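You operate a simulated robot arm through the tools that you are given. There is no shell and no other tool.

Carry out the task below with a simulated robot arm. There is one attempt and no reset: what you move stays moved.

## Task
Put things in order on the top of the pipe bench. At the end: the grey charge flask from the top of the pipe bench is on the silver splash plate; the teal wire brush stands where the grey copper pad stood; the grey copper pad stands where the coarse red block stood; the coarse red block stands where the grey charge flask stood; whatever was shut is shut again. Leave all else as you found it, and nothing knocked over. Set down upright: charge flask.

The check looks at the end state, three seconds after you hand in, the way a careful person would. Anything else that was tipped, shoved, dropped, spilled or broken makes it a failure.

## Robot
A 7-joint arm with a two-finger parallel gripper, fixed in place. Base frame: the origin is at the foot of the arm, x ahead of it, y to its left, z up; the work surface is at about z = 0. Units: cm, rad, N and s.
With the tool pointing down near the work surface it reaches from about 22 to 58 cm from the base axis. Its first joint turns from -1.152 to 1.152 rad. Payload 2.5 kg.
The tool frame sits at the grasp point between the pads (the TCP): z along the fingers, y along the line on which they close. The tips reach 2.3 cm beyond it. The gripper opens to 9.4 cm. The fingers are 3.8 cm wide and 1 cm thick; the gripper's body (5.4 by 9.6 cm) begins 3.9 cm behind the TCP.
Orientation is that of the tool frame in the base frame, as a unit quaternion [w, x, y, z]. With the fingers straight down and closing along the base's y, the tool's x points along the base's -x, its y along +y and its z along -z.

## Interface
- The arm moves only by the tool nudge_tool. Its argument "targets" is a list of rows, each a list of 7 numbers: the shift along the tool's x, y, z in cm, then the turn, a rotation vector about the tool's x, y, z in rad, then the finger opening in cm, from 0 to 9.4. In form: [[tx, ty, tz, ax, ay, az, fingers], ...]. A call has 1 to 20 rows; each row is the pose to reach, as a shift and turn from the pose commanded when the call began, along the tool's axes at that moment. Rows are played at 5 a second. More than 5 cm and 0.15 rad between two rows, or a gripper value outside its range, and nothing of the call is played. Where a pose cannot be reached the arm comes as near as it can. A force on the tool above 40 N (or 10 N above the force at the start of the call, whichever is more), or a blocked arm, ends the call early, and 0.2 s more pass. Each finger travels about 10.8 cm/s and halts on what it meets, pressing with about 44 N; the grip force reading is that of the motor and also rises with nothing between the fingers. The clock runs only during rows and for 0.2 s after the last one: add rows that repeat a pose to give the fingers time. It gives the time, the measured TCP pose, the force on the tool (base axes), the opening and the grip force at its end, in the units of the frame above (readings bear some noise), with the torque about the TCP (base axes, N m) and any sound that the robot's microphone picked up.
- Cameras (640 x 400 px; columns grow to the right, rows downward): "scene" is fixed at [9.94, -40.36, 53.62]; the picture's right is [0.94, -0.34, 0.00], its down [-0.23, -0.64, -0.73] and it looks along [0.25, 0.69, -0.68] (base axes); focal length 221 px, centre (320, 200). "wrist" rides on the gripper at [8.6, 1.6, -7.5] in the tool frame; the picture's right is [-0.18, 0.98, 0.00], its down [-0.58, -0.11, -0.81] and it looks along [-0.79, -0.15, 0.59] (tool axes); focal length 243 px, centre (320, 200). There is no depth. A picture from a camera that has moved, and an enlarged one, comes with that camera's place and axes in the base frame and with its lens.
- get_image(camera): a new picture of that camera. The clock stands still meanwhile.
- enlarge(camera, box): a new picture of the part [left, top, right, bottom] of that camera's present view, enlarged. The clock stands still meanwhile.
- sign_off(): hands the job in; it is judged then, once.

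Nothing tells you positions but the pictures and the camera data. Unless the task says otherwise, let go and move clear before handing in.

The tools are called after "Request:" as name(argument=value, ...) on one line, values as JSON. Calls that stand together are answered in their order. nudge_tool: Moves the arm, as the interface text tells. Its arguments: {"type":"object","properties":{"targets":{"type":"array","items":{"type":"array","items":{"type":"number"}}}},"required":["targets"]} The other tools are called the same way: get_image (camera) takes a picture; enlarge (camera, box) takes an enlarged picture of a part of a camera's view; sign_off () hands the job in.

At the start:

```text
time: 0.0
tcp_pos: [44.51, 6.39, 34.29]
orientation: [0.0, 0.0, 1.0, 0.0]
ft_force: [0.1, -0.6, 0.2]
wrist_torque: [-0.01, -0.03, -0.04]
gripper_width: 9.39
finger_force: 0.1
```

scene: 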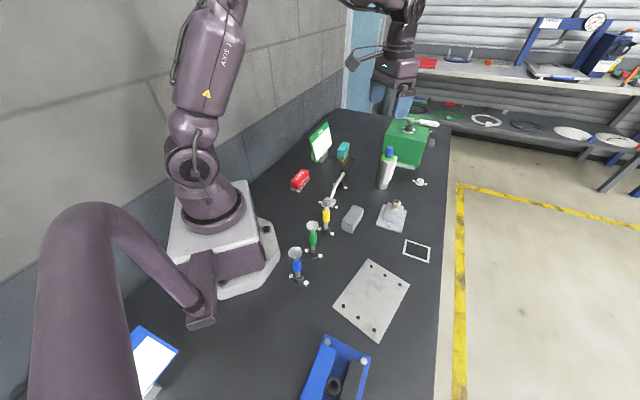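
wrist: 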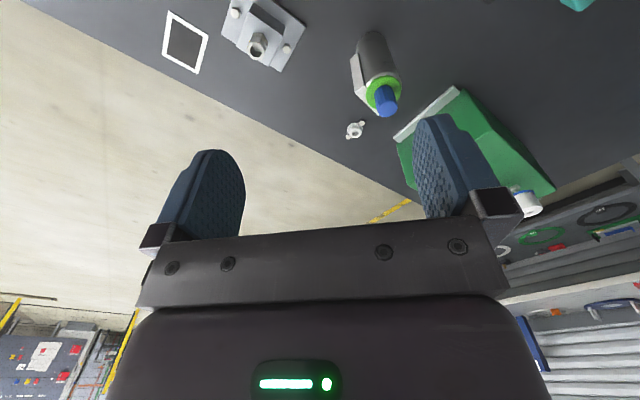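

I see a black bench with a red block, a row of valve-like items (blue, green, yellow), a grey pad, a bottle, a clamp device, a metal plate and more. I'll look closer before moving.

Request:
enlarge(camera="scene", box=[260, 100, 460, 225])

Request:
enlarge(camera="scene", box=[260, 200, 460, 325])

Request:
enlarge(camera="scene", box=[100, 275, 420, 400])

```text
3.20 times, centred on (360, 162) of scene
camera zoom: at [9.94, -40.36, 53.62], right [0.94, -0.34, 0.0], down [-0.23, -0.64, -0.73], along [0.25, 0.69, -0.68], focal length 708 px, centre (192, 320)
```

zoom: 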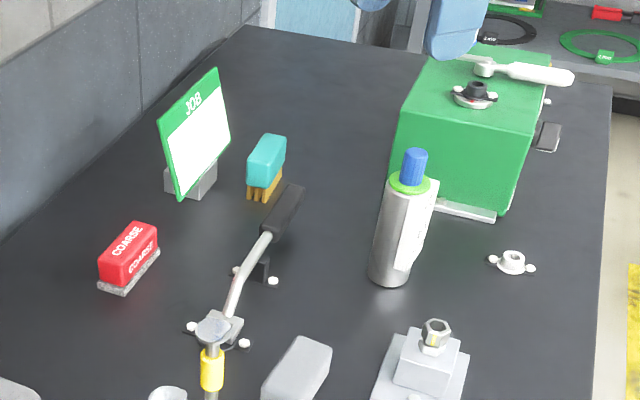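

```text
3.20 times, centred on (360, 262) of scene
camera zoom: at [9.94, -40.36, 53.62], right [0.94, -0.34, 0.0], down [-0.23, -0.64, -0.73], along [0.25, 0.69, -0.68], focal length 708 px, centre (192, 0)
```

zoom: 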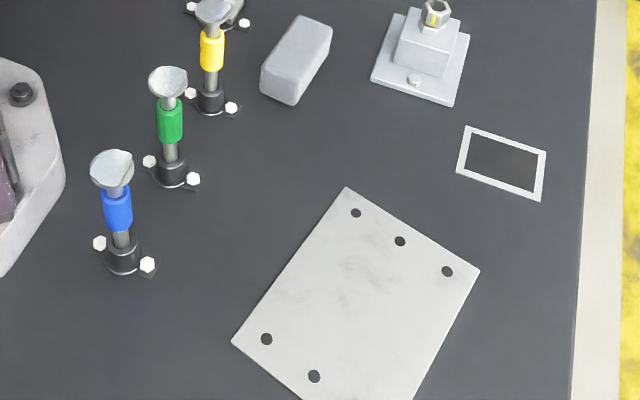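

```text
2.00 times, centred on (260, 338) of scene
camera zoom: at [9.94, -40.36, 53.62], right [0.94, -0.34, 0.0], down [-0.23, -0.64, -0.73], along [0.25, 0.69, -0.68], focal length 443 px, centre (440, -75)
```

zoom: 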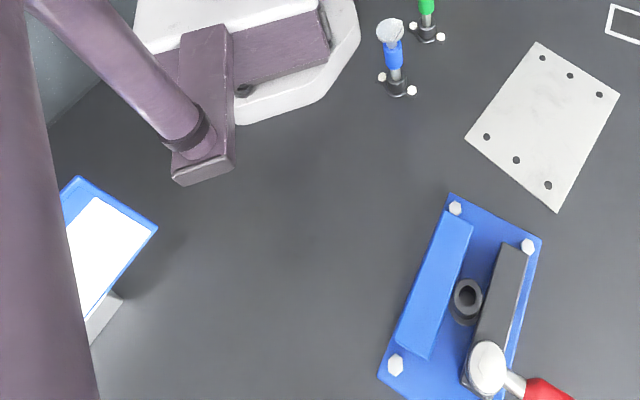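

The flask is the silver bottle with the blue cap at about (55, 14), and the plate is at about (30, -23). The pad is at about (36, 1), the red block at about (25, 25) and the brush at about (48, 36). I'll check the details with the wrist camera.

Request:
enlarge(camera="wrist", box=[300, 0, 500, 125])

Request:
enlarge(camera="scene", box=[340, 100, 460, 200])

```text
3.20 times, centred on (400, 62) of wrist
camera zoom: at [35.97, 8.14, 41.82], right [0.18, 0.98, 0.0], down [0.58, -0.11, 0.81], along [0.79, -0.15, -0.59], focal length 776 px, centre (64, 640)
```

zoom: 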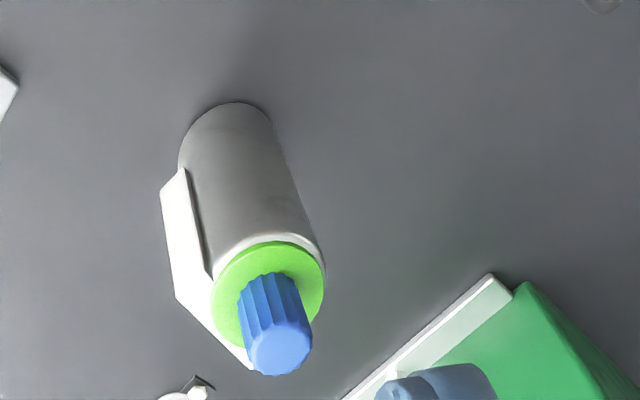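

```text
4.00 times, centred on (400, 150) of scene
camera zoom: at [9.94, -40.36, 53.62], right [0.94, -0.34, 0.0], down [-0.23, -0.64, -0.73], along [0.25, 0.69, -0.68], focal length 885 px, centre (0, 400)
```

zoom: 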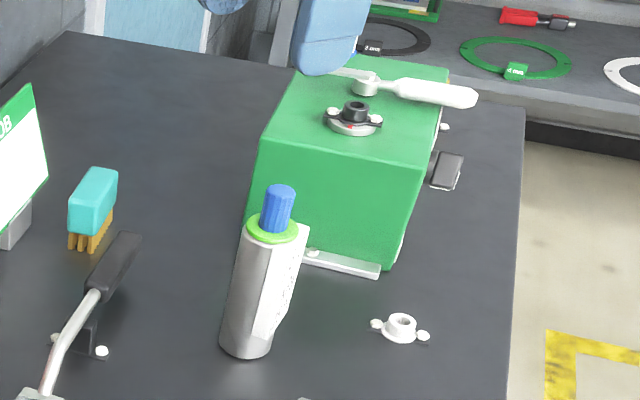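

The flask is a cylinder with a flat label on its (+x, -y) side and clear space around it. I'll move above it, yawed by about 30°, for a closer view.

Request:
nudge_tool(targets=[[-1.75, 1.27, 1.38, 0, 0, -0.087, 9.4], [-3.5, 2.53, 2.77, 0, 0, -0.174, 9.4], [-5.25, 3.8, 4.15, 0, 0, -0.26, 9.4], [-7, 5.07, 5.5, 0, 0, -0.35, 9.4], [-8.75, 6.33, 6.9, 0, 0, -0.436, 9.4], [-10.5, 7.6, 8.3, 0, 0, -0.524, 9.4], [-10.5, 7.6, 8.3, 0, 0, -0.524, 9.4]])

Request:
get_image(camera="wrist")

Request:
get_image(camera="scene")

```text
time: 1.6
tcp_pos: [55.05, 14.15, 26.13]
orientation: [0.0, -0.259, 0.966, 0.0]
ft_force: [0.3, -0.1, -0.7]
wrist_torque: [-0.02, 0.0, -0.01]
gripper_width: 9.38
finger_force: 0.1
```

```text
taken
camera wrist: at [46.85, 11.31, 33.58], right [-0.33, 0.94, 0.0], down [0.56, 0.2, 0.81], along [0.76, 0.27, -0.59], focal length 243 px, centre (320, 200)
```

wrist: 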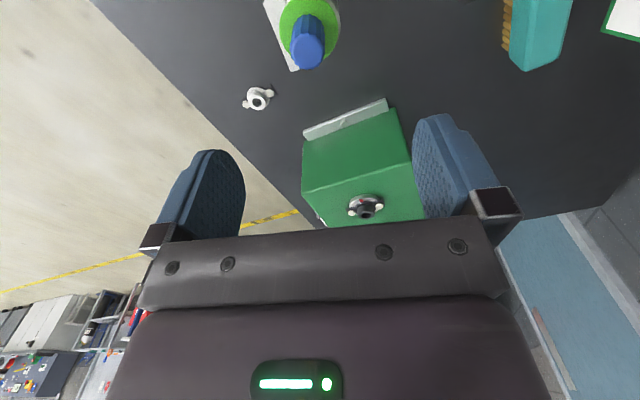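

```text
taken
```

scene: 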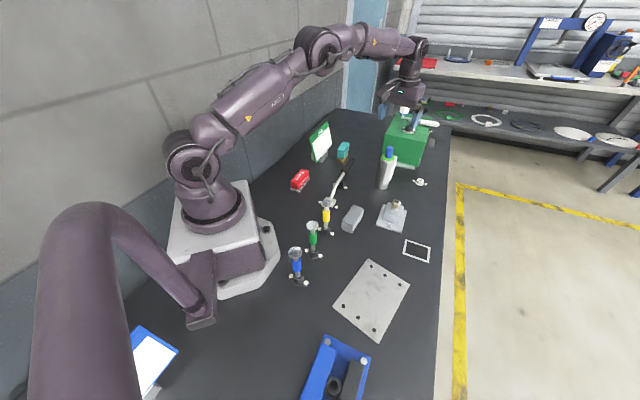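

The flask axis estimates from the two views are about (54, 13), with the cap top near z = 17. I'll back off and go lower so the flask is centred in the wrist view, to refine that.

Request:
nudge_tool(targets=[[3, 0.3, 0.5, 0, 0, 0, 9.4], [6, 0.6, 2, 0, 0, 0, 9.4], [9, 0.8, 4, 0, 0, 0, 9.4], [11, 1.0, 5.6, 0, 0, 0, 9.4], [11, 1.0, 5.6, 0, 0, 0, 9.4]])

Request:
get_image(camera="wrist")

```text
time: 2.8
tcp_pos: [44.87, 9.25, 20.38]
orientation: [0.0, -0.259, 0.966, 0.0]
ft_force: [-0.2, 0.5, 0.4]
wrist_torque: [0.02, -0.01, -0.01]
gripper_width: 9.38
finger_force: 0.1
```

```text
taken
camera wrist: at [36.69, 6.46, 27.92], right [-0.33, 0.94, 0.0], down [0.56, 0.2, 0.81], along [0.76, 0.27, -0.59], focal length 243 px, centre (320, 200)
```

wrist: 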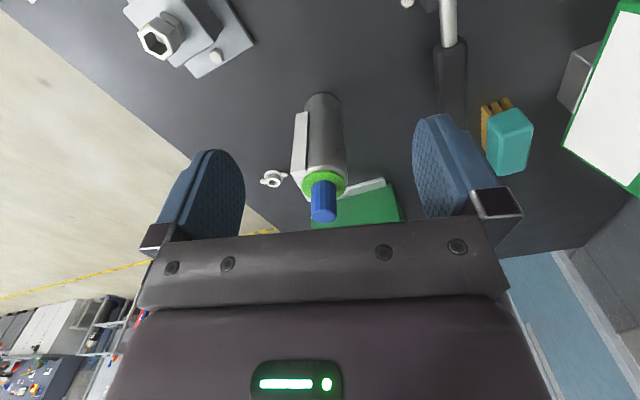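

Request:
enlarge(camera="wrist", box=[240, 80, 400, 230])

Request:
enlarge(camera="wrist", box=[380, 0, 640, 200])

```text
2.67 times, centred on (320, 155) of wrist
camera zoom: at [36.69, 6.46, 27.92], right [-0.33, 0.94, 0.0], down [0.56, 0.2, 0.81], along [0.76, 0.27, -0.59], focal length 647 px, centre (320, 320)
```

zoom: 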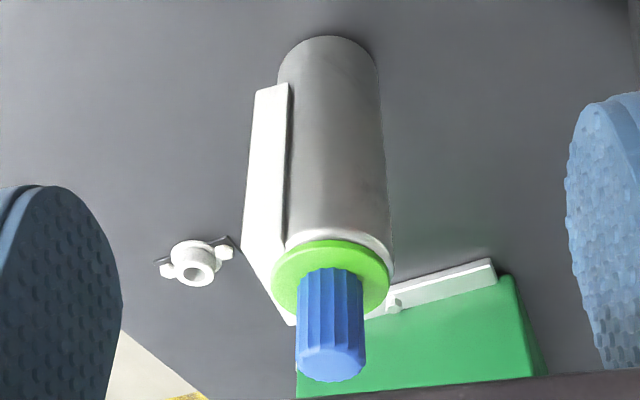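

```text
2.00 times, centred on (510, 100) of wrist
camera zoom: at [36.69, 6.46, 27.92], right [-0.33, 0.94, 0.0], down [0.56, 0.2, 0.81], along [0.76, 0.27, -0.59], focal length 485 px, centre (-60, 400)
```

zoom: 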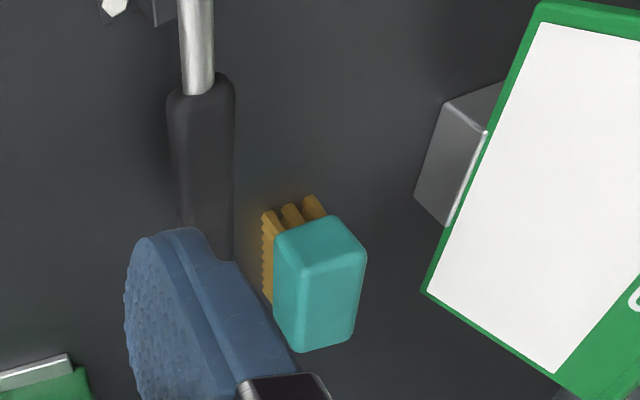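

The flask axis comes out at (54.05, 12.95), with radius about 2.45, cap top at z ≈ 16.2 and body top at z ≈ 12. The label is a slab facing about -52°, so I'll yaw to 38° and hover over the flask.

Request:
nudge_tool(targets=[[-0.5, 0, -1.6, 0, 0, 0, 9.4], [-3.5, -0.4, -1.8, 0, 0, -0.05, 9.4], [-6.5, -0.9, -1.8, 0, 0, -0.1, 9.4], [-9.74, -1.41, -1.8, 0, 0, -0.14, 9.4], [-9.74, -1.41, -1.8, 0, 0, -0.14, 9.4]])

Request:
get_image(camera="wrist")

Request:
enlarge(camera="scene", box=[340, 80, 460, 200])

```text
time: 4.0
tcp_pos: [54.19, 13.07, 22.28]
orientation: [0.0, -0.326, 0.945, 0.0]
ft_force: [0.0, 0.9, -1.1]
wrist_torque: [0.02, -0.03, 0.02]
gripper_width: 9.4
finger_force: 0.0
```

```text
taken
camera wrist: at [46.4, 9.21, 29.8], right [-0.46, 0.89, 0.0], down [0.53, 0.27, 0.81], along [0.71, 0.37, -0.59], focal length 243 px, centre (320, 200)
```

wrist: 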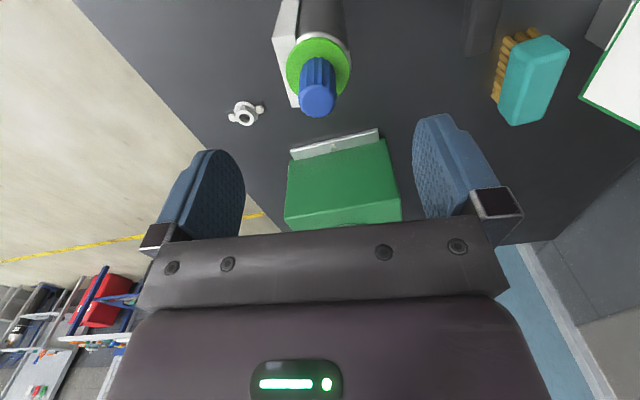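

```text
3.33 times, centred on (400, 140) of scene
camera zoom: at [9.95, -40.36, 53.62], right [0.94, -0.34, 0.0], down [-0.23, -0.64, -0.73], along [0.25, 0.69, -0.68], focal length 738 px, centre (53, 400)
```

zoom: 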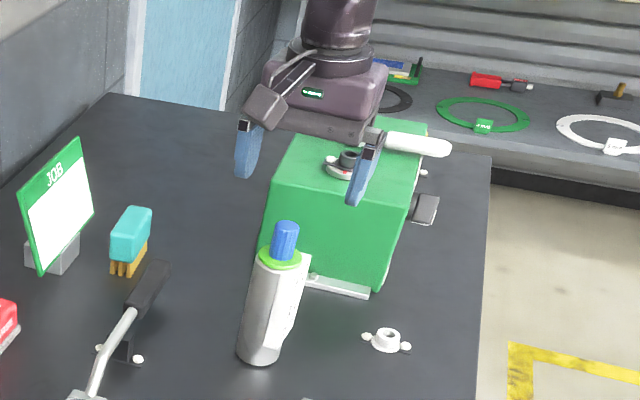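

The gripper is lined up over the flask. I'll descend to TCP z ≈ 12.8.

Request:
nudge_tool(targets=[[0.2, 0, 2.5, 0, 0, 0, 9.4], [0.2, 0, 5, 0, 0, 0, 9.4], [0.2, 0, 7.3, 0, 0, 0, 9.4], [0.2, 0, 8.5, 0, 0, 0, 9.4], [0.2, 0, 9.4, 0, 0, 0, 9.4], [0.2, 0, 9.4, 0, 0, 0, 9.4]])

Request:
get_image(camera="wrist")

Request:
enlarge(camera="scene", box=[340, 80, 460, 200])

```text
time: 5.4
tcp_pos: [54.02, 12.88, 12.79]
orientation: [-0.001, -0.327, 0.945, 0.0]
ft_force: [0.6, -0.8, 0.3]
wrist_torque: [0.01, 0.03, 0.0]
gripper_width: 9.42
finger_force: 0.1
```

```text
taken
camera wrist: at [46.3, 9.09, 20.3], right [-0.46, 0.89, 0.0], down [0.52, 0.27, 0.81], along [0.72, 0.37, -0.59], focal length 243 px, centre (320, 200)
```

wrist: 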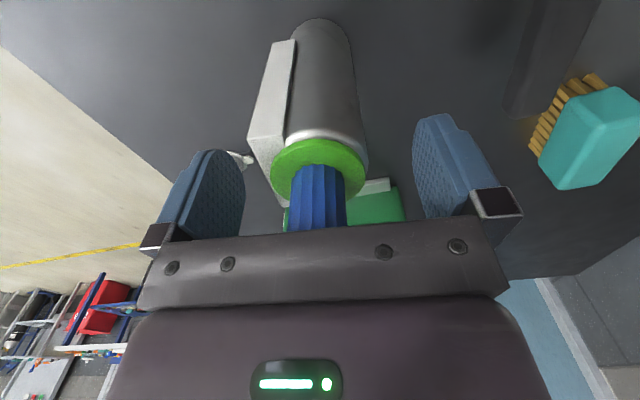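

```text
3.33 times, centred on (400, 140) of scene
camera zoom: at [9.94, -40.36, 53.62], right [0.94, -0.34, 0.0], down [-0.23, -0.64, -0.73], along [0.25, 0.69, -0.68], focal length 738 px, centre (53, 400)
```

zoom: 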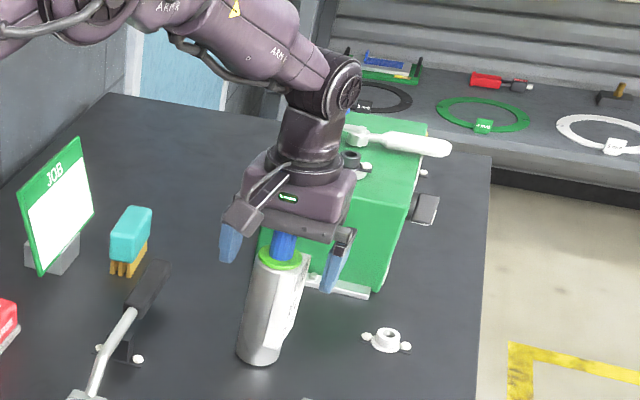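

The flask is centred between the fingers. I'll lower slightly more and close.

Request:
nudge_tool(targets=[[0, 0, 0.2, 0, 0, 0, 9.4], [0, 0, 0.4, 0, 0, 0, 9.4], [0, 0, 0.4, 0, 0, 0, 9.4]])

```text
time: 6.2
tcp_pos: [53.94, 12.85, 12.43]
orientation: [0.001, -0.326, 0.945, 0.001]
ft_force: [-0.9, 0.6, 4.7]
wrist_torque: [-0.02, -0.03, 0.01]
gripper_width: 9.4
finger_force: 0.1
```

Request:
nudge_tool(targets=[[0, 0, -0.12, 0, 0, 0, 9.4], [0, 0, -0.12, 0, 0, 0, 7.5], [0, 0, -0.12, 0, 0, 0, 6.0], [0, 0, -0.12, 0, 0, 0, 5.2], [0, 0, -0.12, 0, 0, 0, 4.5], [0, 0, -0.12, 0, 0, 0, 4.0], [0, 0, -0.12, 0, 0, 0, 4.0]])

Request:
get_image(camera="wrist")

```text
time: 7.8
tcp_pos: [53.97, 12.87, 12.5]
orientation: [0.001, -0.326, 0.945, 0.001]
ft_force: [-0.7, 0.6, -0.1]
wrist_torque: [-0.03, 0.1, -0.03]
gripper_width: 4.68
finger_force: 43.9
```

```text
taken
camera wrist: at [46.25, 8.97, 20.03], right [-0.46, 0.89, 0.0], down [0.53, 0.27, 0.81], along [0.72, 0.37, -0.59], focal length 243 px, centre (320, 200)
```

wrist: 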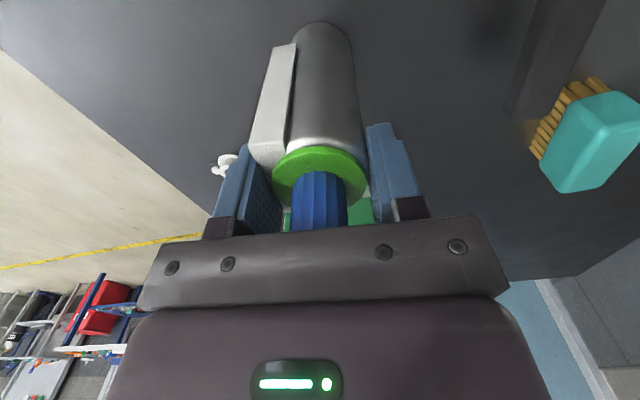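

Gripped at 4.68 cm with about 44 N. I'll lift slowly and check that it holds.

Request:
nudge_tool(targets=[[0, 0, -0.5, 0, 0, 0, 4.0], [0, 0, -1, 0, 0, 0, 4.0], [0, 0, -2, 0, 0, 0, 4.0], [0, 0, -3, 0, 0, 0, 4.0], [0, 0, -3, 0, 0, 0, 4.0]])

Request:
enlarge(camera="scene", box=[340, 80, 460, 200])

Request:
get_image(camera="wrist")

```text
time: 9.0
tcp_pos: [53.94, 12.83, 15.62]
orientation: [0.0, -0.326, 0.945, 0.0]
ft_force: [0.0, -0.1, -4.0]
wrist_torque: [0.0, -0.04, 0.01]
gripper_width: 4.66
finger_force: 43.9
```

```text
3.33 times, centred on (400, 140) of scene
camera zoom: at [9.95, -40.36, 53.62], right [0.94, -0.34, 0.0], down [-0.23, -0.64, -0.73], along [0.25, 0.69, -0.68], focal length 738 px, centre (53, 400)
```

zoom: 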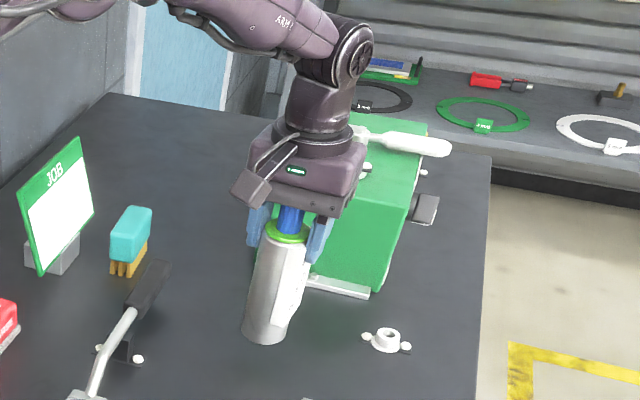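

```text
taken
camera wrist: at [46.33, 8.91, 23.05], right [-0.46, 0.89, 0.0], down [0.53, 0.27, 0.81], along [0.72, 0.37, -0.59], focal length 243 px, centre (320, 200)
```

wrist: 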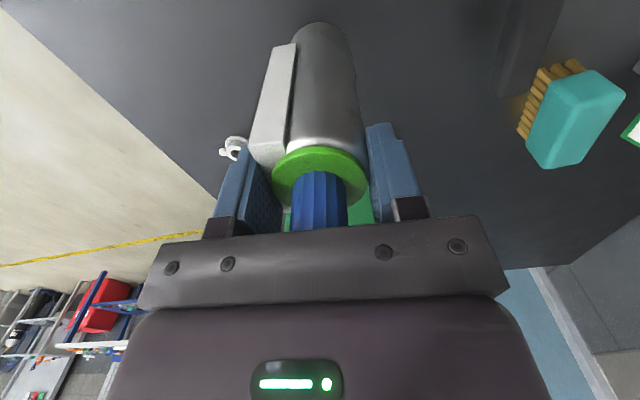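

The flask is held upright and weighs about 4 N. I'll lift it higher, then carry it across to the plate centre at about (30, -22.3).

Request:
nudge_tool(targets=[[0, 0, -1.5, 0, 0, 0, 4.0], [0, 0, -3.5, 0, 0, 0, 4.0], [0, 0, -5.5, 0, 0, 0, 4.0], [0, 0, -7.5, 0, 0, 0, 4.0], [0, 0, -9.5, 0, 0, 0, 4.0], [0, 0, -11.0, 0, 0, 0, 4.0], [0, 0, -11.4, 0, 0, 0, 4.0], [0, 0, -11.4, 0, 0, 0, 4.0]])

Request:
nudge_tool(targets=[[1, -0.32, 0, 0, 0, 0.02, 4.0], [3, -0.97, 0, 0, 0, 0.05, 4.0], [5.5, -1.77, 0, 0, 0, 0.09, 4.0], [8, -2.57, 0, 0, 0, 0.13, 4.0], [10.5, -3.38, 0, 0, 0, 0.17, 4.0], [13, -4.18, 0, 0, 0, 0.21, 4.0], [15.5, -4.99, 0, 0, 0, 0.25, 4.0], [18, -5.79, 0, 0, 0, 0.29, 4.0], [20.5, -6.6, 0, 0, 0, 0.33, 4.0], [23, -7.4, 0, 0, 0, 0.37, 4.0], [25.5, -8.2, 0, 0, 0, 0.41, 4.0], [28, -9.01, 0, 0, 0, 0.45, 4.0], [30.5, -9.81, 0, 0, 0, 0.49, 4.0], [33, -10.62, 0, 0, 0, 0.54, 4.0], [35.5, -11.42, 0, 0, 0, 0.58, 4.0], [37.5, -12.07, 0, 0, 0, 0.62, 4.0], [39.4, -12.68, 0, 0, 0, 0.645, 4.0], [40.44, -13.01, 0, 0, 0, 0.663, 4.0], [40.44, -13.01, 0, 0, 0, 0.663, 4.0]])

Request:
get_image(camera="wrist")

Request:
get_image(camera="scene")

```text
time: 10.8
tcp_pos: [53.97, 12.84, 27.02]
orientation: [0.0, -0.327, 0.945, 0.0]
ft_force: [-0.4, -0.1, -4.2]
wrist_torque: [0.02, -0.03, 0.01]
gripper_width: 4.66
finger_force: 43.8
```

```text
time: 14.8
tcp_pos: [30.23, -22.48, 26.99]
orientation: [-0.001, -0.002, 1.0, 0.0]
ft_force: [0.1, -0.1, -4.8]
wrist_torque: [0.0, -0.01, -0.01]
gripper_width: 4.65
finger_force: 44.0
```

```text
taken
camera wrist: at [21.64, -20.62, 34.41], right [0.18, 0.98, 0.0], down [0.58, -0.11, 0.81], along [0.79, -0.15, -0.59], focal length 243 px, centre (320, 200)
```

wrist: 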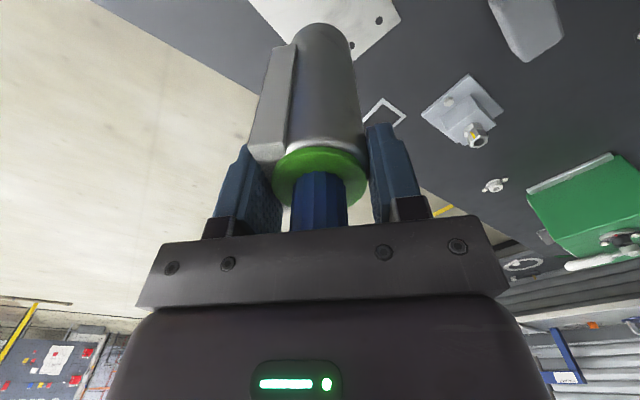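

```text
taken
```

scene: 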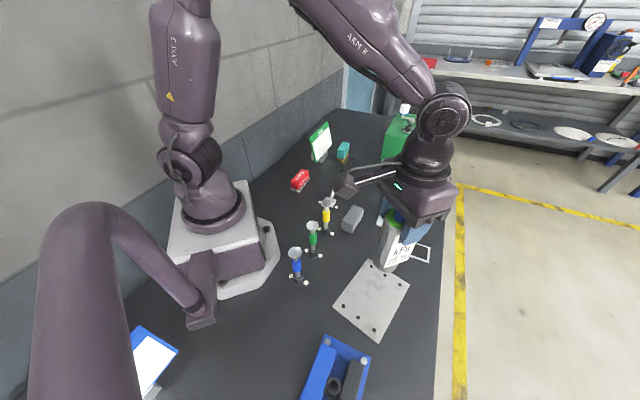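

The flask is above the plate centre. I'll descend most of the way and look again.

Request:
nudge_tool(targets=[[0, 0, 1.5, 0, 0, 0, 4.0], [0, 0, 3.5, 0, 0, 0, 4.0], [0, 0, 5.5, 0, 0, 0, 4.0], [0, 0, 7.5, 0, 0, 0, 4.0], [0, 0, 9.5, 0, 0, 0, 4.0], [0, 0, 11, 0, 0, 0, 4.0], [0, 0, 11.5, 0, 0, 0, 4.0], [0, 0, 11.5, 0, 0, 0, 4.0]])

Request:
enlarge(camera="scene", box=[300, 200, 460, 360])

Request:
get_image(camera="wrist")

```text
time: 16.6
tcp_pos: [30.04, -22.2, 15.4]
orientation: [0.0, -0.001, 1.0, 0.0]
ft_force: [-0.5, -0.4, -4.9]
wrist_torque: [0.0, -0.01, -0.03]
gripper_width: 4.66
finger_force: 43.8
```

```text
2.50 times, centred on (380, 280) of scene
camera zoom: at [9.95, -40.36, 53.62], right [0.94, -0.34, 0.0], down [-0.23, -0.64, -0.73], along [0.25, 0.69, -0.68], focal length 553 px, centre (170, 0)
```

zoom: 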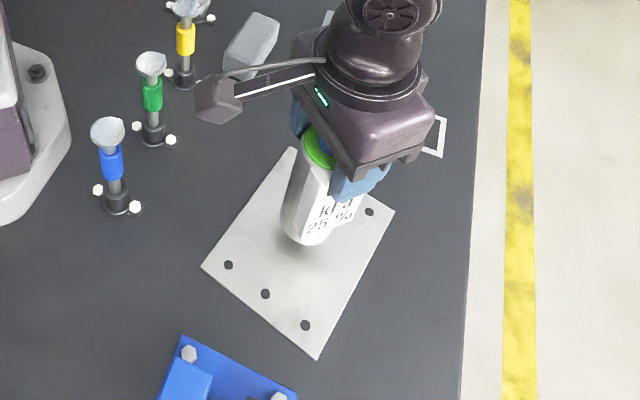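

```text
taken
camera wrist: at [21.53, -20.44, 22.92], right [0.18, 0.98, 0.0], down [0.58, -0.11, 0.81], along [0.79, -0.15, -0.59], focal length 243 px, centre (320, 200)
```

wrist: 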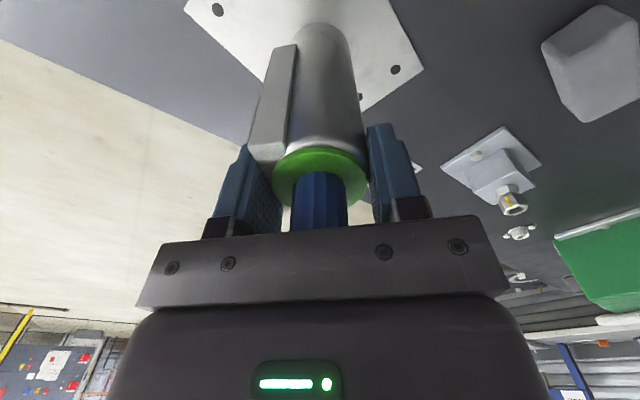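

The flask bottom is about 3 cm above the plate and centred on it. I'll lower gently until contact.

Request:
nudge_tool(targets=[[0, 0, 0.8, 0, 0, 0, 4.0], [0, 0, 1.6, 0, 0, 0, 4.0], [0, 0, 2.1, 0, 0, 0, 4.0], [0, 0, 2.1, 0, 0, 0, 4.0]])

Request:
enlarge(camera="scene", box=[300, 200, 460, 360])

```text
time: 17.6
tcp_pos: [30.19, -22.3, 13.35]
orientation: [-0.001, 0.0, 1.0, 0.0]
ft_force: [-0.8, -0.3, -3.8]
wrist_torque: [0.02, -0.01, 0.0]
gripper_width: 4.68
finger_force: 43.6
```

```text
2.50 times, centred on (380, 280) of scene
camera zoom: at [9.95, -40.36, 53.62], right [0.94, -0.34, 0.0], down [-0.23, -0.64, -0.73], along [0.25, 0.69, -0.68], focal length 553 px, centre (170, 0)
```

zoom: 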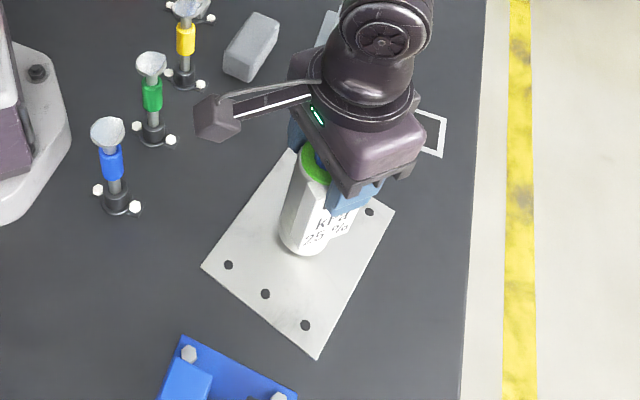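

Request:
nudge_tool(targets=[[0, 0, 0.2, 0, 0, 0, 4.0], [0, 0, 0.35, 0, 0, 0, 4.0], [0, 0, 0.35, 0, 0, 0, 4.0]])

```text
time: 18.4
tcp_pos: [29.98, -22.38, 12.95]
orientation: [0.0, -0.001, 1.0, 0.0]
ft_force: [-0.2, -0.3, -3.6]
wrist_torque: [0.02, -0.03, 0.0]
gripper_width: 4.65
finger_force: 43.5
```

Request:
nudge_tool(targets=[[0, 0, 0.1, 0, 0, 0, 4.0], [0, 0, 0.2, 0, 0, 0, 4.0], [0, 0, 0.2, 0, 0, 0, 4.0]])

```text
time: 19.2
tcp_pos: [30.17, -22.36, 12.87]
orientation: [0.0, -0.001, 1.0, 0.0]
ft_force: [-3.1, 2.3, 5.4]
wrist_torque: [0.27, 0.34, -0.02]
gripper_width: 4.67
finger_force: 43.7
```

The flask is in contact with the plate. I'll ease off slightly and open the fingers.

Request:
nudge_tool(targets=[[0, 0, -0.08, 0, 0, 0, 4.0], [0, 0, -0.08, 0, 0, 0, 4.4], [0, 0, -0.08, 0, 0, 0, 4.8], [0, 0, -0.08, 0, 0, 0, 5.3], [0, 0, -0.08, 0, 0, 0, 6.0], [0, 0, -0.08, 0, 0, 0, 7.5], [0, 0, -0.08, 0, 0, 0, 9.4], [0, 0, -0.08, 0, 0, 0, 9.4]])

Request:
enlarge(camera="scene", box=[300, 200, 460, 360])

Request:
get_image(camera="wrist")

```text
time: 21.0
tcp_pos: [30.12, -22.4, 12.89]
orientation: [0.0, -0.001, 1.0, 0.0]
ft_force: [-0.2, 0.5, -0.6]
wrist_torque: [0.01, -0.01, -0.02]
gripper_width: 9.42
finger_force: 0.1
```

```text
2.50 times, centred on (380, 280) of scene
camera zoom: at [9.94, -40.36, 53.62], right [0.94, -0.34, 0.0], down [-0.23, -0.64, -0.73], along [0.25, 0.69, -0.68], focal length 553 px, centre (170, 0)
```

zoom: 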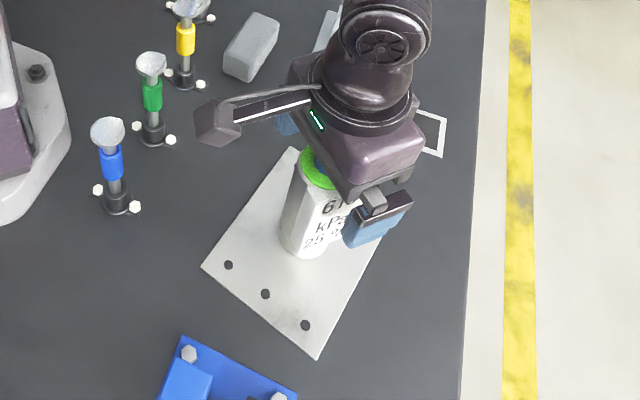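

```text
taken
camera wrist: at [21.6, -20.62, 20.39], right [0.18, 0.98, 0.0], down [0.58, -0.11, 0.81], along [0.79, -0.15, -0.59], focal length 243 px, centre (320, 200)
```

wrist: 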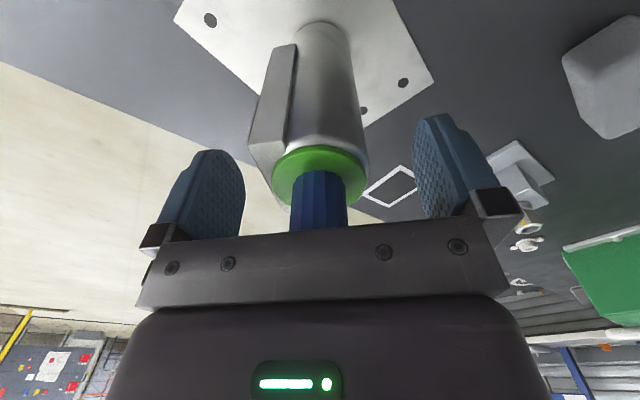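

The flask stands upright on the plate. I'll rise straight up, clear of it, and swing over to view the red block, which has its long axis at about 45°.

Request:
nudge_tool(targets=[[0, 0, -1.5, 0, 0, 0, 9.4], [0, 0, -4, 0, 0, 0, 9.4], [0, 0, -7, 0, 0, 0, 9.4], [0, 0, -10, 0, 0, 0, 9.4], [0, 0, -13, 0, 0, 0, 9.4], [0, 0, -14, 0, 0, 0, 9.4]])

Request:
nudge_tool(targets=[[-1.38, 2.8, 0, 0, 0, -0.047, 9.4], [-2.5, 5.67, 0, 0, 0, -0.094, 9.4], [-3.37, 8.59, 0, 0, 0, -0.142, 9.4], [-3.98, 11.54, 0, 0, 0, -0.189, 9.4], [-4.32, 14.49, 0, 0, 0, -0.236, 9.4], [-4.42, 17.43, 0, 0, 0, -0.283, 9.4], [-4.28, 20.33, 0, 0, 0, -0.33, 9.4], [-3.89, 23.17, 0, 0, 0, -0.378, 9.4], [-3.28, 25.93, 0, 0, 0, -0.425, 9.4], [-2.44, 28.59, 0, 0, 0, -0.472, 9.4], [-1.39, 31.15, 0, 0, 0, -0.519, 9.4], [-0.15, 33.56, 0, 0, 0, -0.566, 9.4], [1.29, 35.84, 0, 0, 0, -0.614, 9.4], [2.88, 37.96, 0, 0, 0, -0.661, 9.4], [4.62, 39.9, 0, 0, 0, -0.708, 9.4], [6.5, 41.67, 0, 0, 0, -0.755, 9.4], [8.49, 43.25, 0, 0, 0, -0.803, 9.4], [8.49, 43.25, 0, 0, 0, -0.803, 9.4]])

Request:
get_image(camera="wrist")

Request:
get_image(camera="scene")

```text
time: 22.4
tcp_pos: [30.23, -22.35, 26.96]
orientation: [-0.001, 0.0, 1.0, 0.0]
ft_force: [0.7, -1.1, 0.0]
wrist_torque: [0.03, 0.05, 0.02]
gripper_width: 9.4
finger_force: 0.0
```

```text
time: 26.2
tcp_pos: [21.66, 20.72, 26.86]
orientation: [0.0, -0.391, 0.92, 0.0]
ft_force: [-0.3, 0.3, 0.2]
wrist_torque: [-0.02, -0.04, 0.03]
gripper_width: 9.39
finger_force: 0.1
```

```text
taken
camera wrist: at [14.61, 15.84, 34.31], right [-0.58, 0.81, 0.0], down [0.48, 0.34, 0.81], along [0.66, 0.47, -0.59], focal length 243 px, centre (320, 200)
```

wrist: 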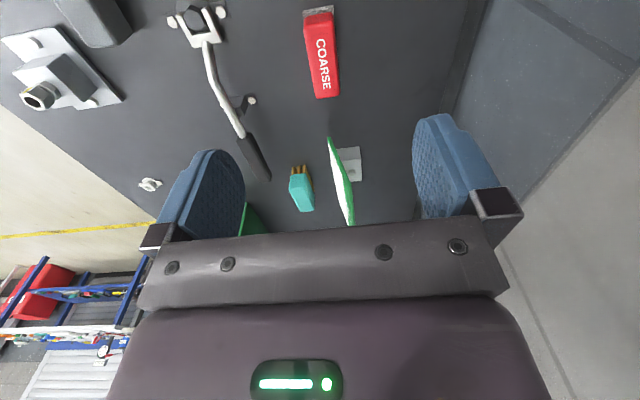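

```text
taken
```

scene: 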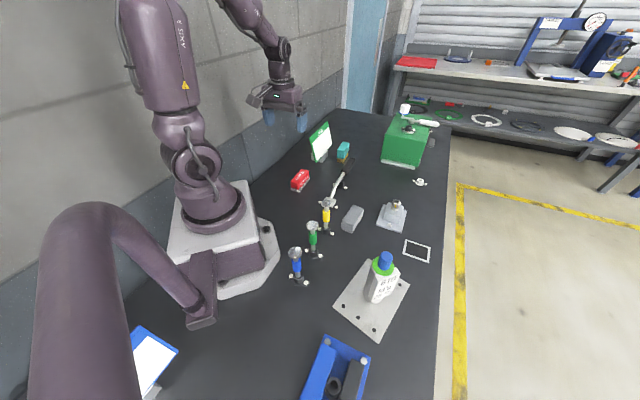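

Request:
enlarge(camera="wrist", box=[240, 0, 400, 110])

Request:
enlarge(camera="wrist", box=[230, 110, 390, 240])

Request:
enlarge(camera="wrist", box=[100, 0, 300, 120])

```text
3.64 times, centred on (320, 55) of wrist
camera zoom: at [14.61, 15.84, 34.31], right [-0.58, 0.81, 0.0], down [0.48, 0.34, 0.81], along [0.66, 0.47, -0.59], focal length 882 px, centre (320, 727)
```

zoom: 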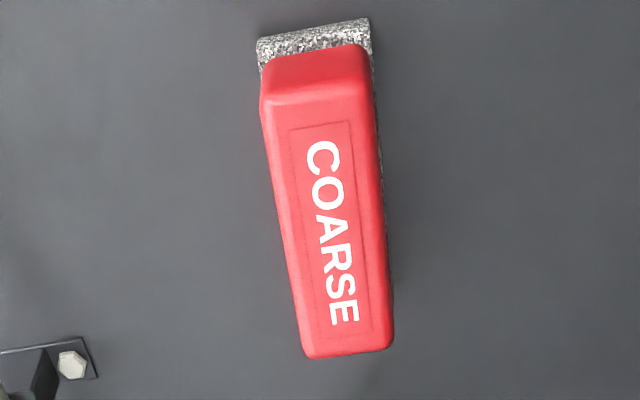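

```text
3.08 times, centred on (310, 175) of wrist
camera zoom: at [14.61, 15.84, 34.31], right [-0.58, 0.81, 0.0], down [0.48, 0.34, 0.81], along [0.66, 0.47, -0.59], focal length 746 px, centre (351, 277)
```

zoom: 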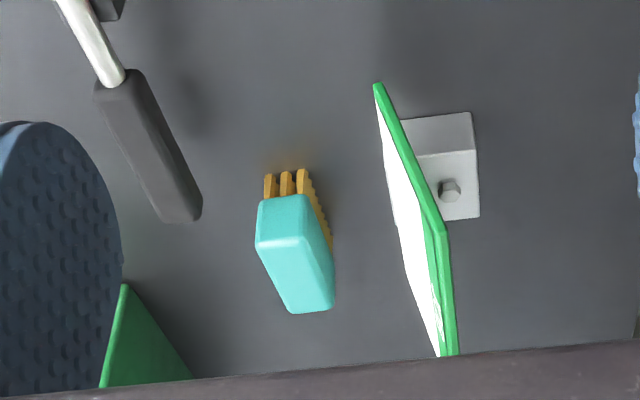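

```text
3.20 times, centred on (200, 60) of wrist
camera zoom: at [14.61, 15.84, 34.31], right [-0.58, 0.81, 0.0], down [0.48, 0.34, 0.81], along [0.66, 0.47, -0.59], focal length 776 px, centre (704, 648)
```

zoom: 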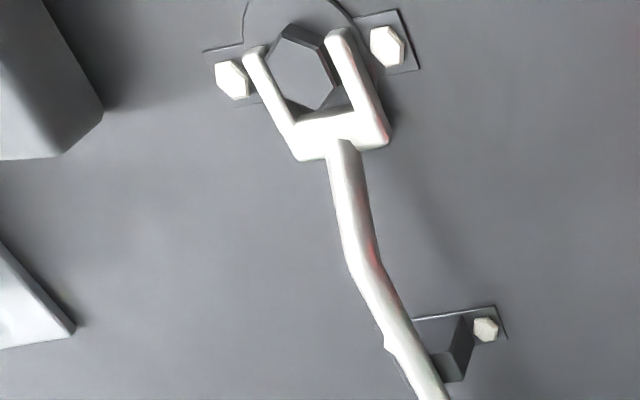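

The red block is centred at about (25.7, 24.4), 3.7 wide, 8.7 long and 4.2 high, with its long axis at about 45°. I'll move above it and go lower with the fingers part-open.

Request:
nudge_tool(targets=[[-2.0, -0.2, 3, 0, 0, 0, 8], [-4, -0.35, 6, 0, 0, 0, 7], [-5.32, -0.47, 9, 0, 0, 0, 7], [-5.32, -0.47, 12, 0, 0, 0, 7], [-5.32, -0.47, 15, 0, 0, 0, 7], [-5.32, -0.47, 15, 0, 0, 0, 7]])

Request:
get_image(camera="wrist")

Request:
enlarge(camera="scene", box=[260, 100, 420, 200])

```text
time: 27.6
tcp_pos: [25.61, 24.4, 11.84]
orientation: [-0.001, -0.392, 0.92, 0.0]
ft_force: [-0.1, 0.1, -0.3]
wrist_torque: [0.0, -0.01, 0.02]
gripper_width: 6.98
finger_force: 0.1
```

```text
taken
camera wrist: at [18.55, 19.41, 19.37], right [-0.58, 0.81, 0.0], down [0.48, 0.34, 0.81], along [0.66, 0.47, -0.59], focal length 243 px, centre (320, 200)
```

wrist: 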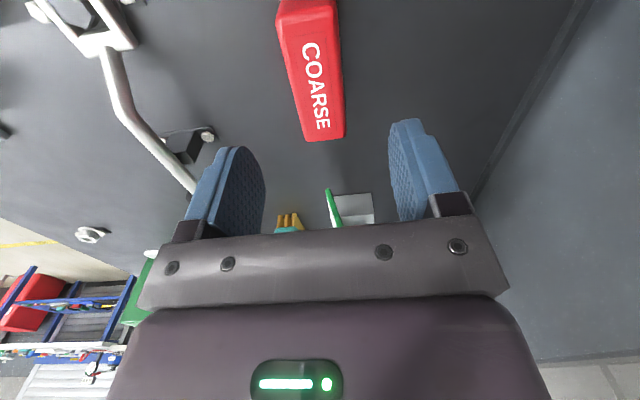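

```text
4.00 times, centred on (340, 150) of scene
camera zoom: at [9.95, -40.36, 53.62], right [0.94, -0.34, 0.0], down [-0.23, -0.64, -0.73], along [0.25, 0.69, -0.68], focal length 885 px, centre (240, 400)
```

zoom: 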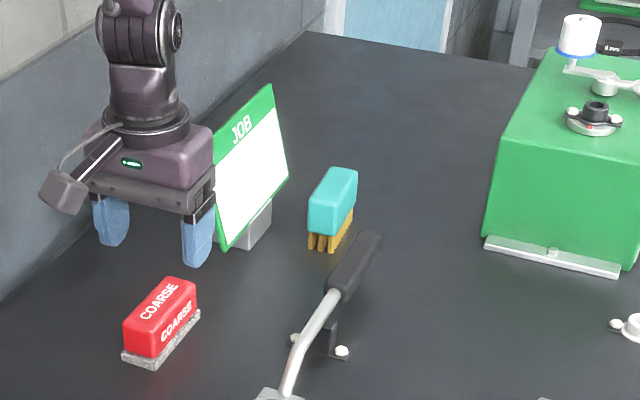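

I'll align by 0.2 cm, descend around the block and grip it.

Request:
nudge_tool(targets=[[0, -0.2, 3, 0, 0, 0, 7], [0, -0.2, 5.5, 0, 0, 0, 7], [0, -0.2, 7.5, 0, 0, 0, 7], [0, -0.2, 8.5, 0, 0, 0, 7], [0, -0.2, 8.9, 0, 0, 0, 7], [0, -0.2, 8.9, 0, 0, 0, 7]])

Request:
get_image(camera="wrist")

Request:
enlarge(camera="scene", box=[260, 100, 420, 200])

```text
time: 29.0
tcp_pos: [25.77, 24.36, 3.02]
orientation: [0.0, -0.391, 0.92, 0.0]
ft_force: [0.8, 0.3, -0.4]
wrist_torque: [0.02, 0.03, -0.01]
gripper_width: 7.02
finger_force: 0.1
```

```text
taken
camera wrist: at [18.71, 19.31, 10.42], right [-0.58, 0.81, 0.0], down [0.48, 0.34, 0.81], along [0.66, 0.47, -0.59], focal length 243 px, centre (320, 200)
```

wrist: 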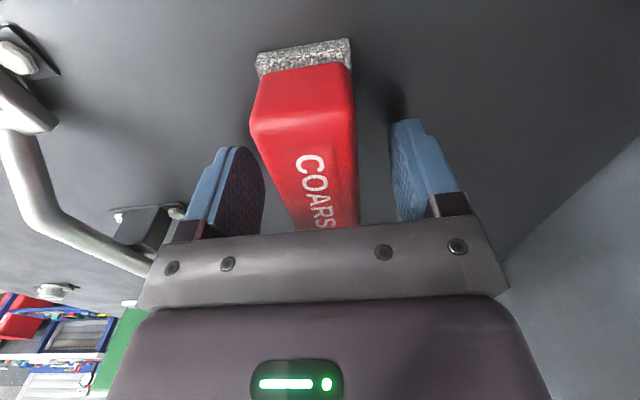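

```text
4.00 times, centred on (340, 150) of scene
camera zoom: at [9.94, -40.36, 53.62], right [0.94, -0.34, 0.0], down [-0.23, -0.64, -0.73], along [0.25, 0.69, -0.68], focal length 885 px, centre (240, 400)
```

zoom: 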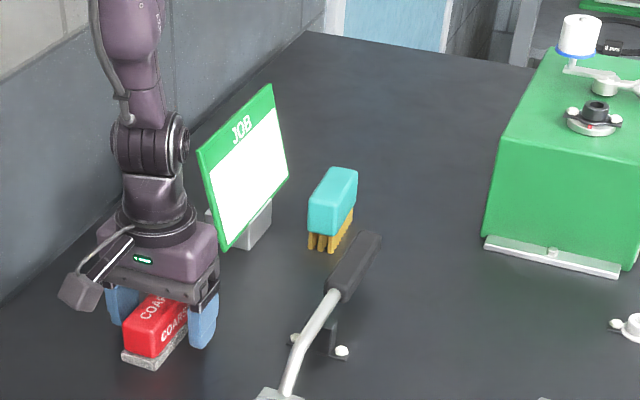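

Request:
nudge_tool(targets=[[0, 0, 0, 0, 0, 0.04, 7], [0, 0, 0, 0, 0, 0.04, 6], [0, 0, 0, 0, 0, 0.04, 5], [0, 0, 0, 0, 0, 0.04, 4.2], [0, 0, 0, 0, 0, 0.04, 3.5], [0, 0, 0, 0, 0, 0.04, 3.0], [0, 0, 0, 0, 0, 0.04, 3.0]])

Request:
get_image(camera="wrist")

```text
time: 30.6
tcp_pos: [25.76, 24.34, 3.07]
orientation: [0.0, -0.374, 0.928, 0.0]
ft_force: [-0.8, 0.5, 2.5]
wrist_torque: [0.0, 0.02, 0.08]
gripper_width: 3.53
finger_force: 43.4
```

```text
taken
camera wrist: at [18.52, 19.6, 10.51], right [-0.55, 0.84, 0.0], down [0.49, 0.32, 0.81], along [0.67, 0.44, -0.59], focal length 243 px, centre (320, 200)
```

wrist: 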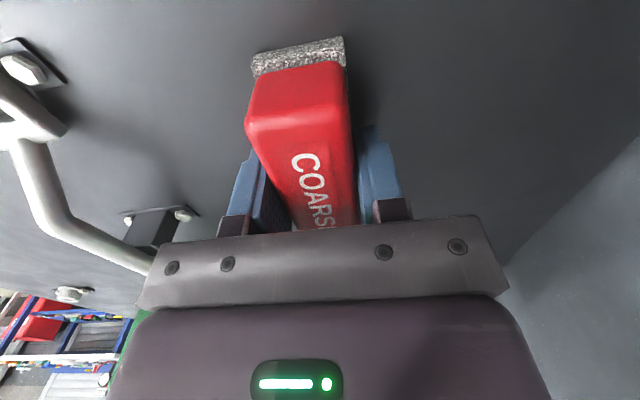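

Gripped at 3.53 cm. I'll lift the block and carry it to the flask's old spot at (54.0, 12.9).

Request:
nudge_tool(targets=[[0, 0, -0.5, 0, 0, 0, 3.0], [0, 0, -1.5, 0, 0, 0, 3.0], [0, 0, -3.5, 0, 0, 0, 3.0], [0, 0, -6, 0, 0, 0, 3.0], [0, 0, -9, 0, 0, 0, 3.0], [0, 0, -12, 0, 0, 0, 3.0], [0, 0, -14, 0, 0, 0, 3.0], [0, 0, -14, 0, 0, 0, 3.0]])

Request:
nudge_tool(targets=[[-0.5, -1.1, 0, 0, 0, 0, 3.0], [-1.5, -3.36, 0, 0, 0, 0, 3.0], [-2.6, -5.83, 0, 0, 0, 0, 3.0], [-3.7, -8.3, 0, 0, 0, 0, 3.0], [-4.8, -10.76, 0, 0, 0, 0, 3.0], [-5.9, -13.23, 0, 0, 0, 0, 3.0], [-7, -15.69, 0, 0, 0, 0, 3.0], [-8.1, -18.16, 0, 0, 0, 0, 3.0], [-9.2, -20.62, 0, 0, 0, 0, 3.0], [-10.3, -23.09, 0, 0, 0, 0, 3.0], [-11.3, -25.33, 0, 0, 0, 0, 3.0], [-12.1, -27.1, 0, 0, 0, 0, 3.0], [-12.41, -27.82, 0, 0, 0, 0, 3.0], [-12.41, -27.82, 0, 0, 0, 0, 3.0]])

Request:
get_image(camera="wrist")

Request:
get_image(camera="scene")

```text
time: 32.4
tcp_pos: [25.71, 24.25, 16.89]
orientation: [0.0, -0.373, 0.928, 0.0]
ft_force: [0.5, -0.3, -1.4]
wrist_torque: [-0.01, 0.01, 0.01]
gripper_width: 3.5
finger_force: 44.1
```

```text
time: 35.4
tcp_pos: [54.01, 12.78, 17.15]
orientation: [0.0, -0.373, 0.928, 0.0]
ft_force: [-0.2, -0.2, -1.1]
wrist_torque: [-0.01, -0.01, -0.01]
gripper_width: 3.52
finger_force: 43.5
```

```text
taken
camera wrist: at [46.71, 8.14, 24.57], right [-0.55, 0.84, 0.0], down [0.5, 0.32, 0.81], along [0.67, 0.44, -0.59], focal length 243 px, centre (320, 200)
```

wrist: 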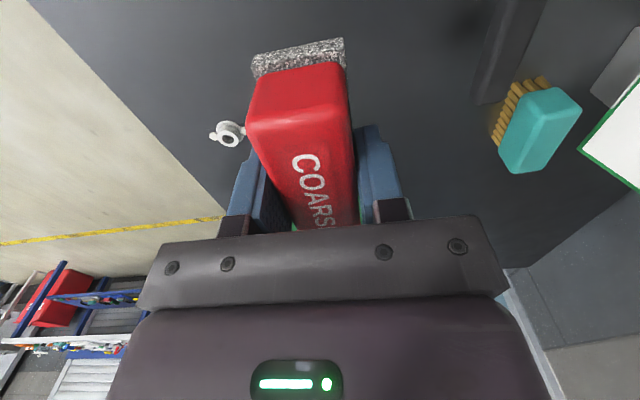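

```text
taken
```

scene: 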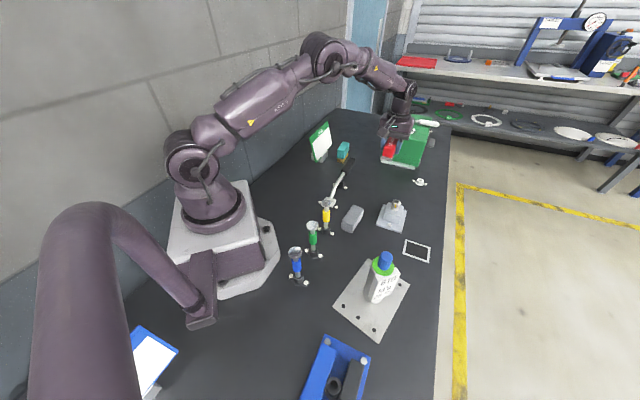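

The block is above the flask's old spot. I'll lower it to the bench.

Request:
nudge_tool(targets=[[0, 0, 1.5, 0, 0, 0, 3.0], [0, 0, 4, 0, 0, 0, 3.0], [0, 0, 6.5, 0, 0, 0, 3.0], [0, 0, 9, 0, 0, 0, 3.0], [0, 0, 11, 0, 0, 0, 3.0], [0, 0, 12.5, 0, 0, 0, 3.0], [0, 0, 13.4, 0, 0, 0, 3.0], [0, 0, 13.8, 0, 0, 0, 3.0], [0, 0, 13.8, 0, 0, 0, 3.0]])

Request:
enlarge(camera="scene", box=[320, 100, 460, 200])

```text
time: 37.4
tcp_pos: [53.94, 12.85, 3.08]
orientation: [-0.001, -0.373, 0.928, 0.0]
ft_force: [0.6, 0.3, -1.9]
wrist_torque: [0.0, 0.03, -0.02]
gripper_width: 3.54
finger_force: 44.7
```

```text
4.00 times, centred on (390, 150) of scene
camera zoom: at [9.95, -40.36, 53.62], right [0.94, -0.34, 0.0], down [-0.23, -0.64, -0.73], along [0.25, 0.69, -0.68], focal length 885 px, centre (40, 400)
```

zoom: 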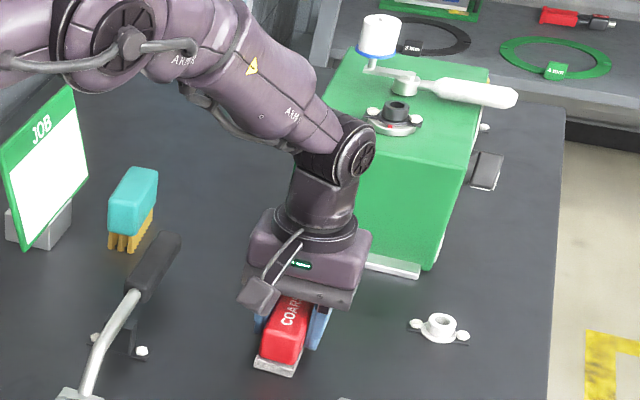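

Request:
nudge_tool(targets=[[0, 0, 0.1, 0, 0, 0, 3.0], [0, 0, 0.2, 0, 0, 0, 3.0], [0, 0, 0.2, 0, 0, 0, 3.0]])

```text
time: 38.2
tcp_pos: [54.0, 12.68, 3.0]
orientation: [0.001, -0.373, 0.928, 0.001]
ft_force: [-0.5, 0.2, 1.0]
wrist_torque: [0.04, -0.01, 0.01]
gripper_width: 3.53
finger_force: 44.2
```

The block is lightly in contact with the bench. I'll release it and rise.

Request:
nudge_tool(targets=[[0, 0, 0.03, 0, 0, 0, 3.4], [0, 0, 0.03, 0, 0, 0, 3.8], [0, 0, 0.03, 0, 0, 0, 4.5], [0, 0, 0.03, 0, 0, 0, 5.8], [0, 0, 0.03, 0, 0, 0, 7.0], [0, 0, 0.03, 0, 0, 0, 7.0], [0, 0, -1, 0, 0, 0, 7.0], [0, 0, -3, 0, 0, 0, 7.0], [0, 0, -6, 0, 0, 0, 7.0], [0, 0, -9, 0, 0, 0, 7.0], [0, 0, -12, 0, 0, 0, 7.0], [0, 0, -15, 0, 0, 0, 7.0], [0, 0, -17, 0, 0, 0, 7.0], [0, 0, -17, 0, 0, 0, 7.0]])

Request:
get_image(camera="wrist")

Request:
get_image(camera="scene")

```text
time: 41.2
tcp_pos: [53.95, 12.71, 20.04]
orientation: [0.0, -0.373, 0.928, 0.0]
ft_force: [-0.1, -1.1, 0.4]
wrist_torque: [0.0, -0.01, 0.04]
gripper_width: 7.01
finger_force: 0.2
```

```text
taken
camera wrist: at [46.7, 8.11, 27.58], right [-0.55, 0.84, 0.0], down [0.49, 0.32, 0.81], along [0.67, 0.44, -0.59], focal length 243 px, centre (320, 200)
```

wrist: 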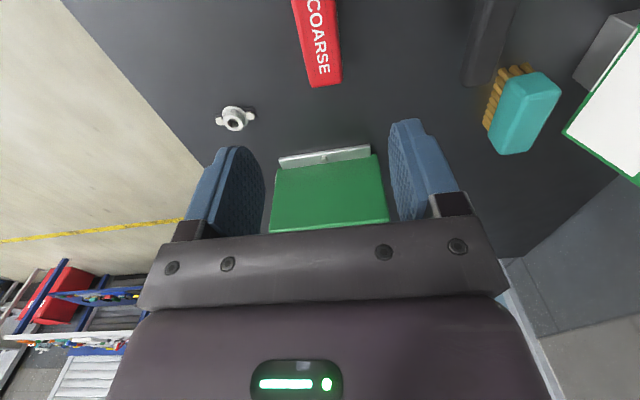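

```text
taken
```

scene: 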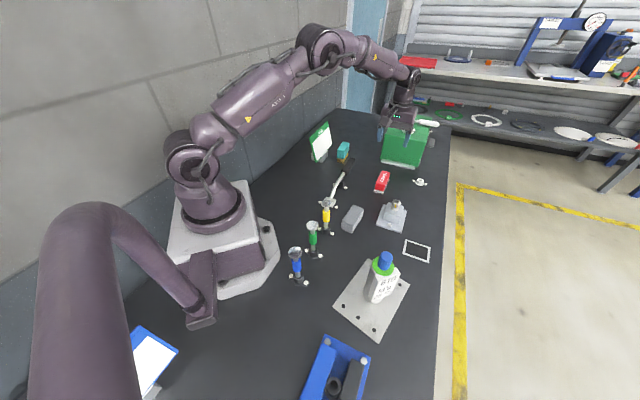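

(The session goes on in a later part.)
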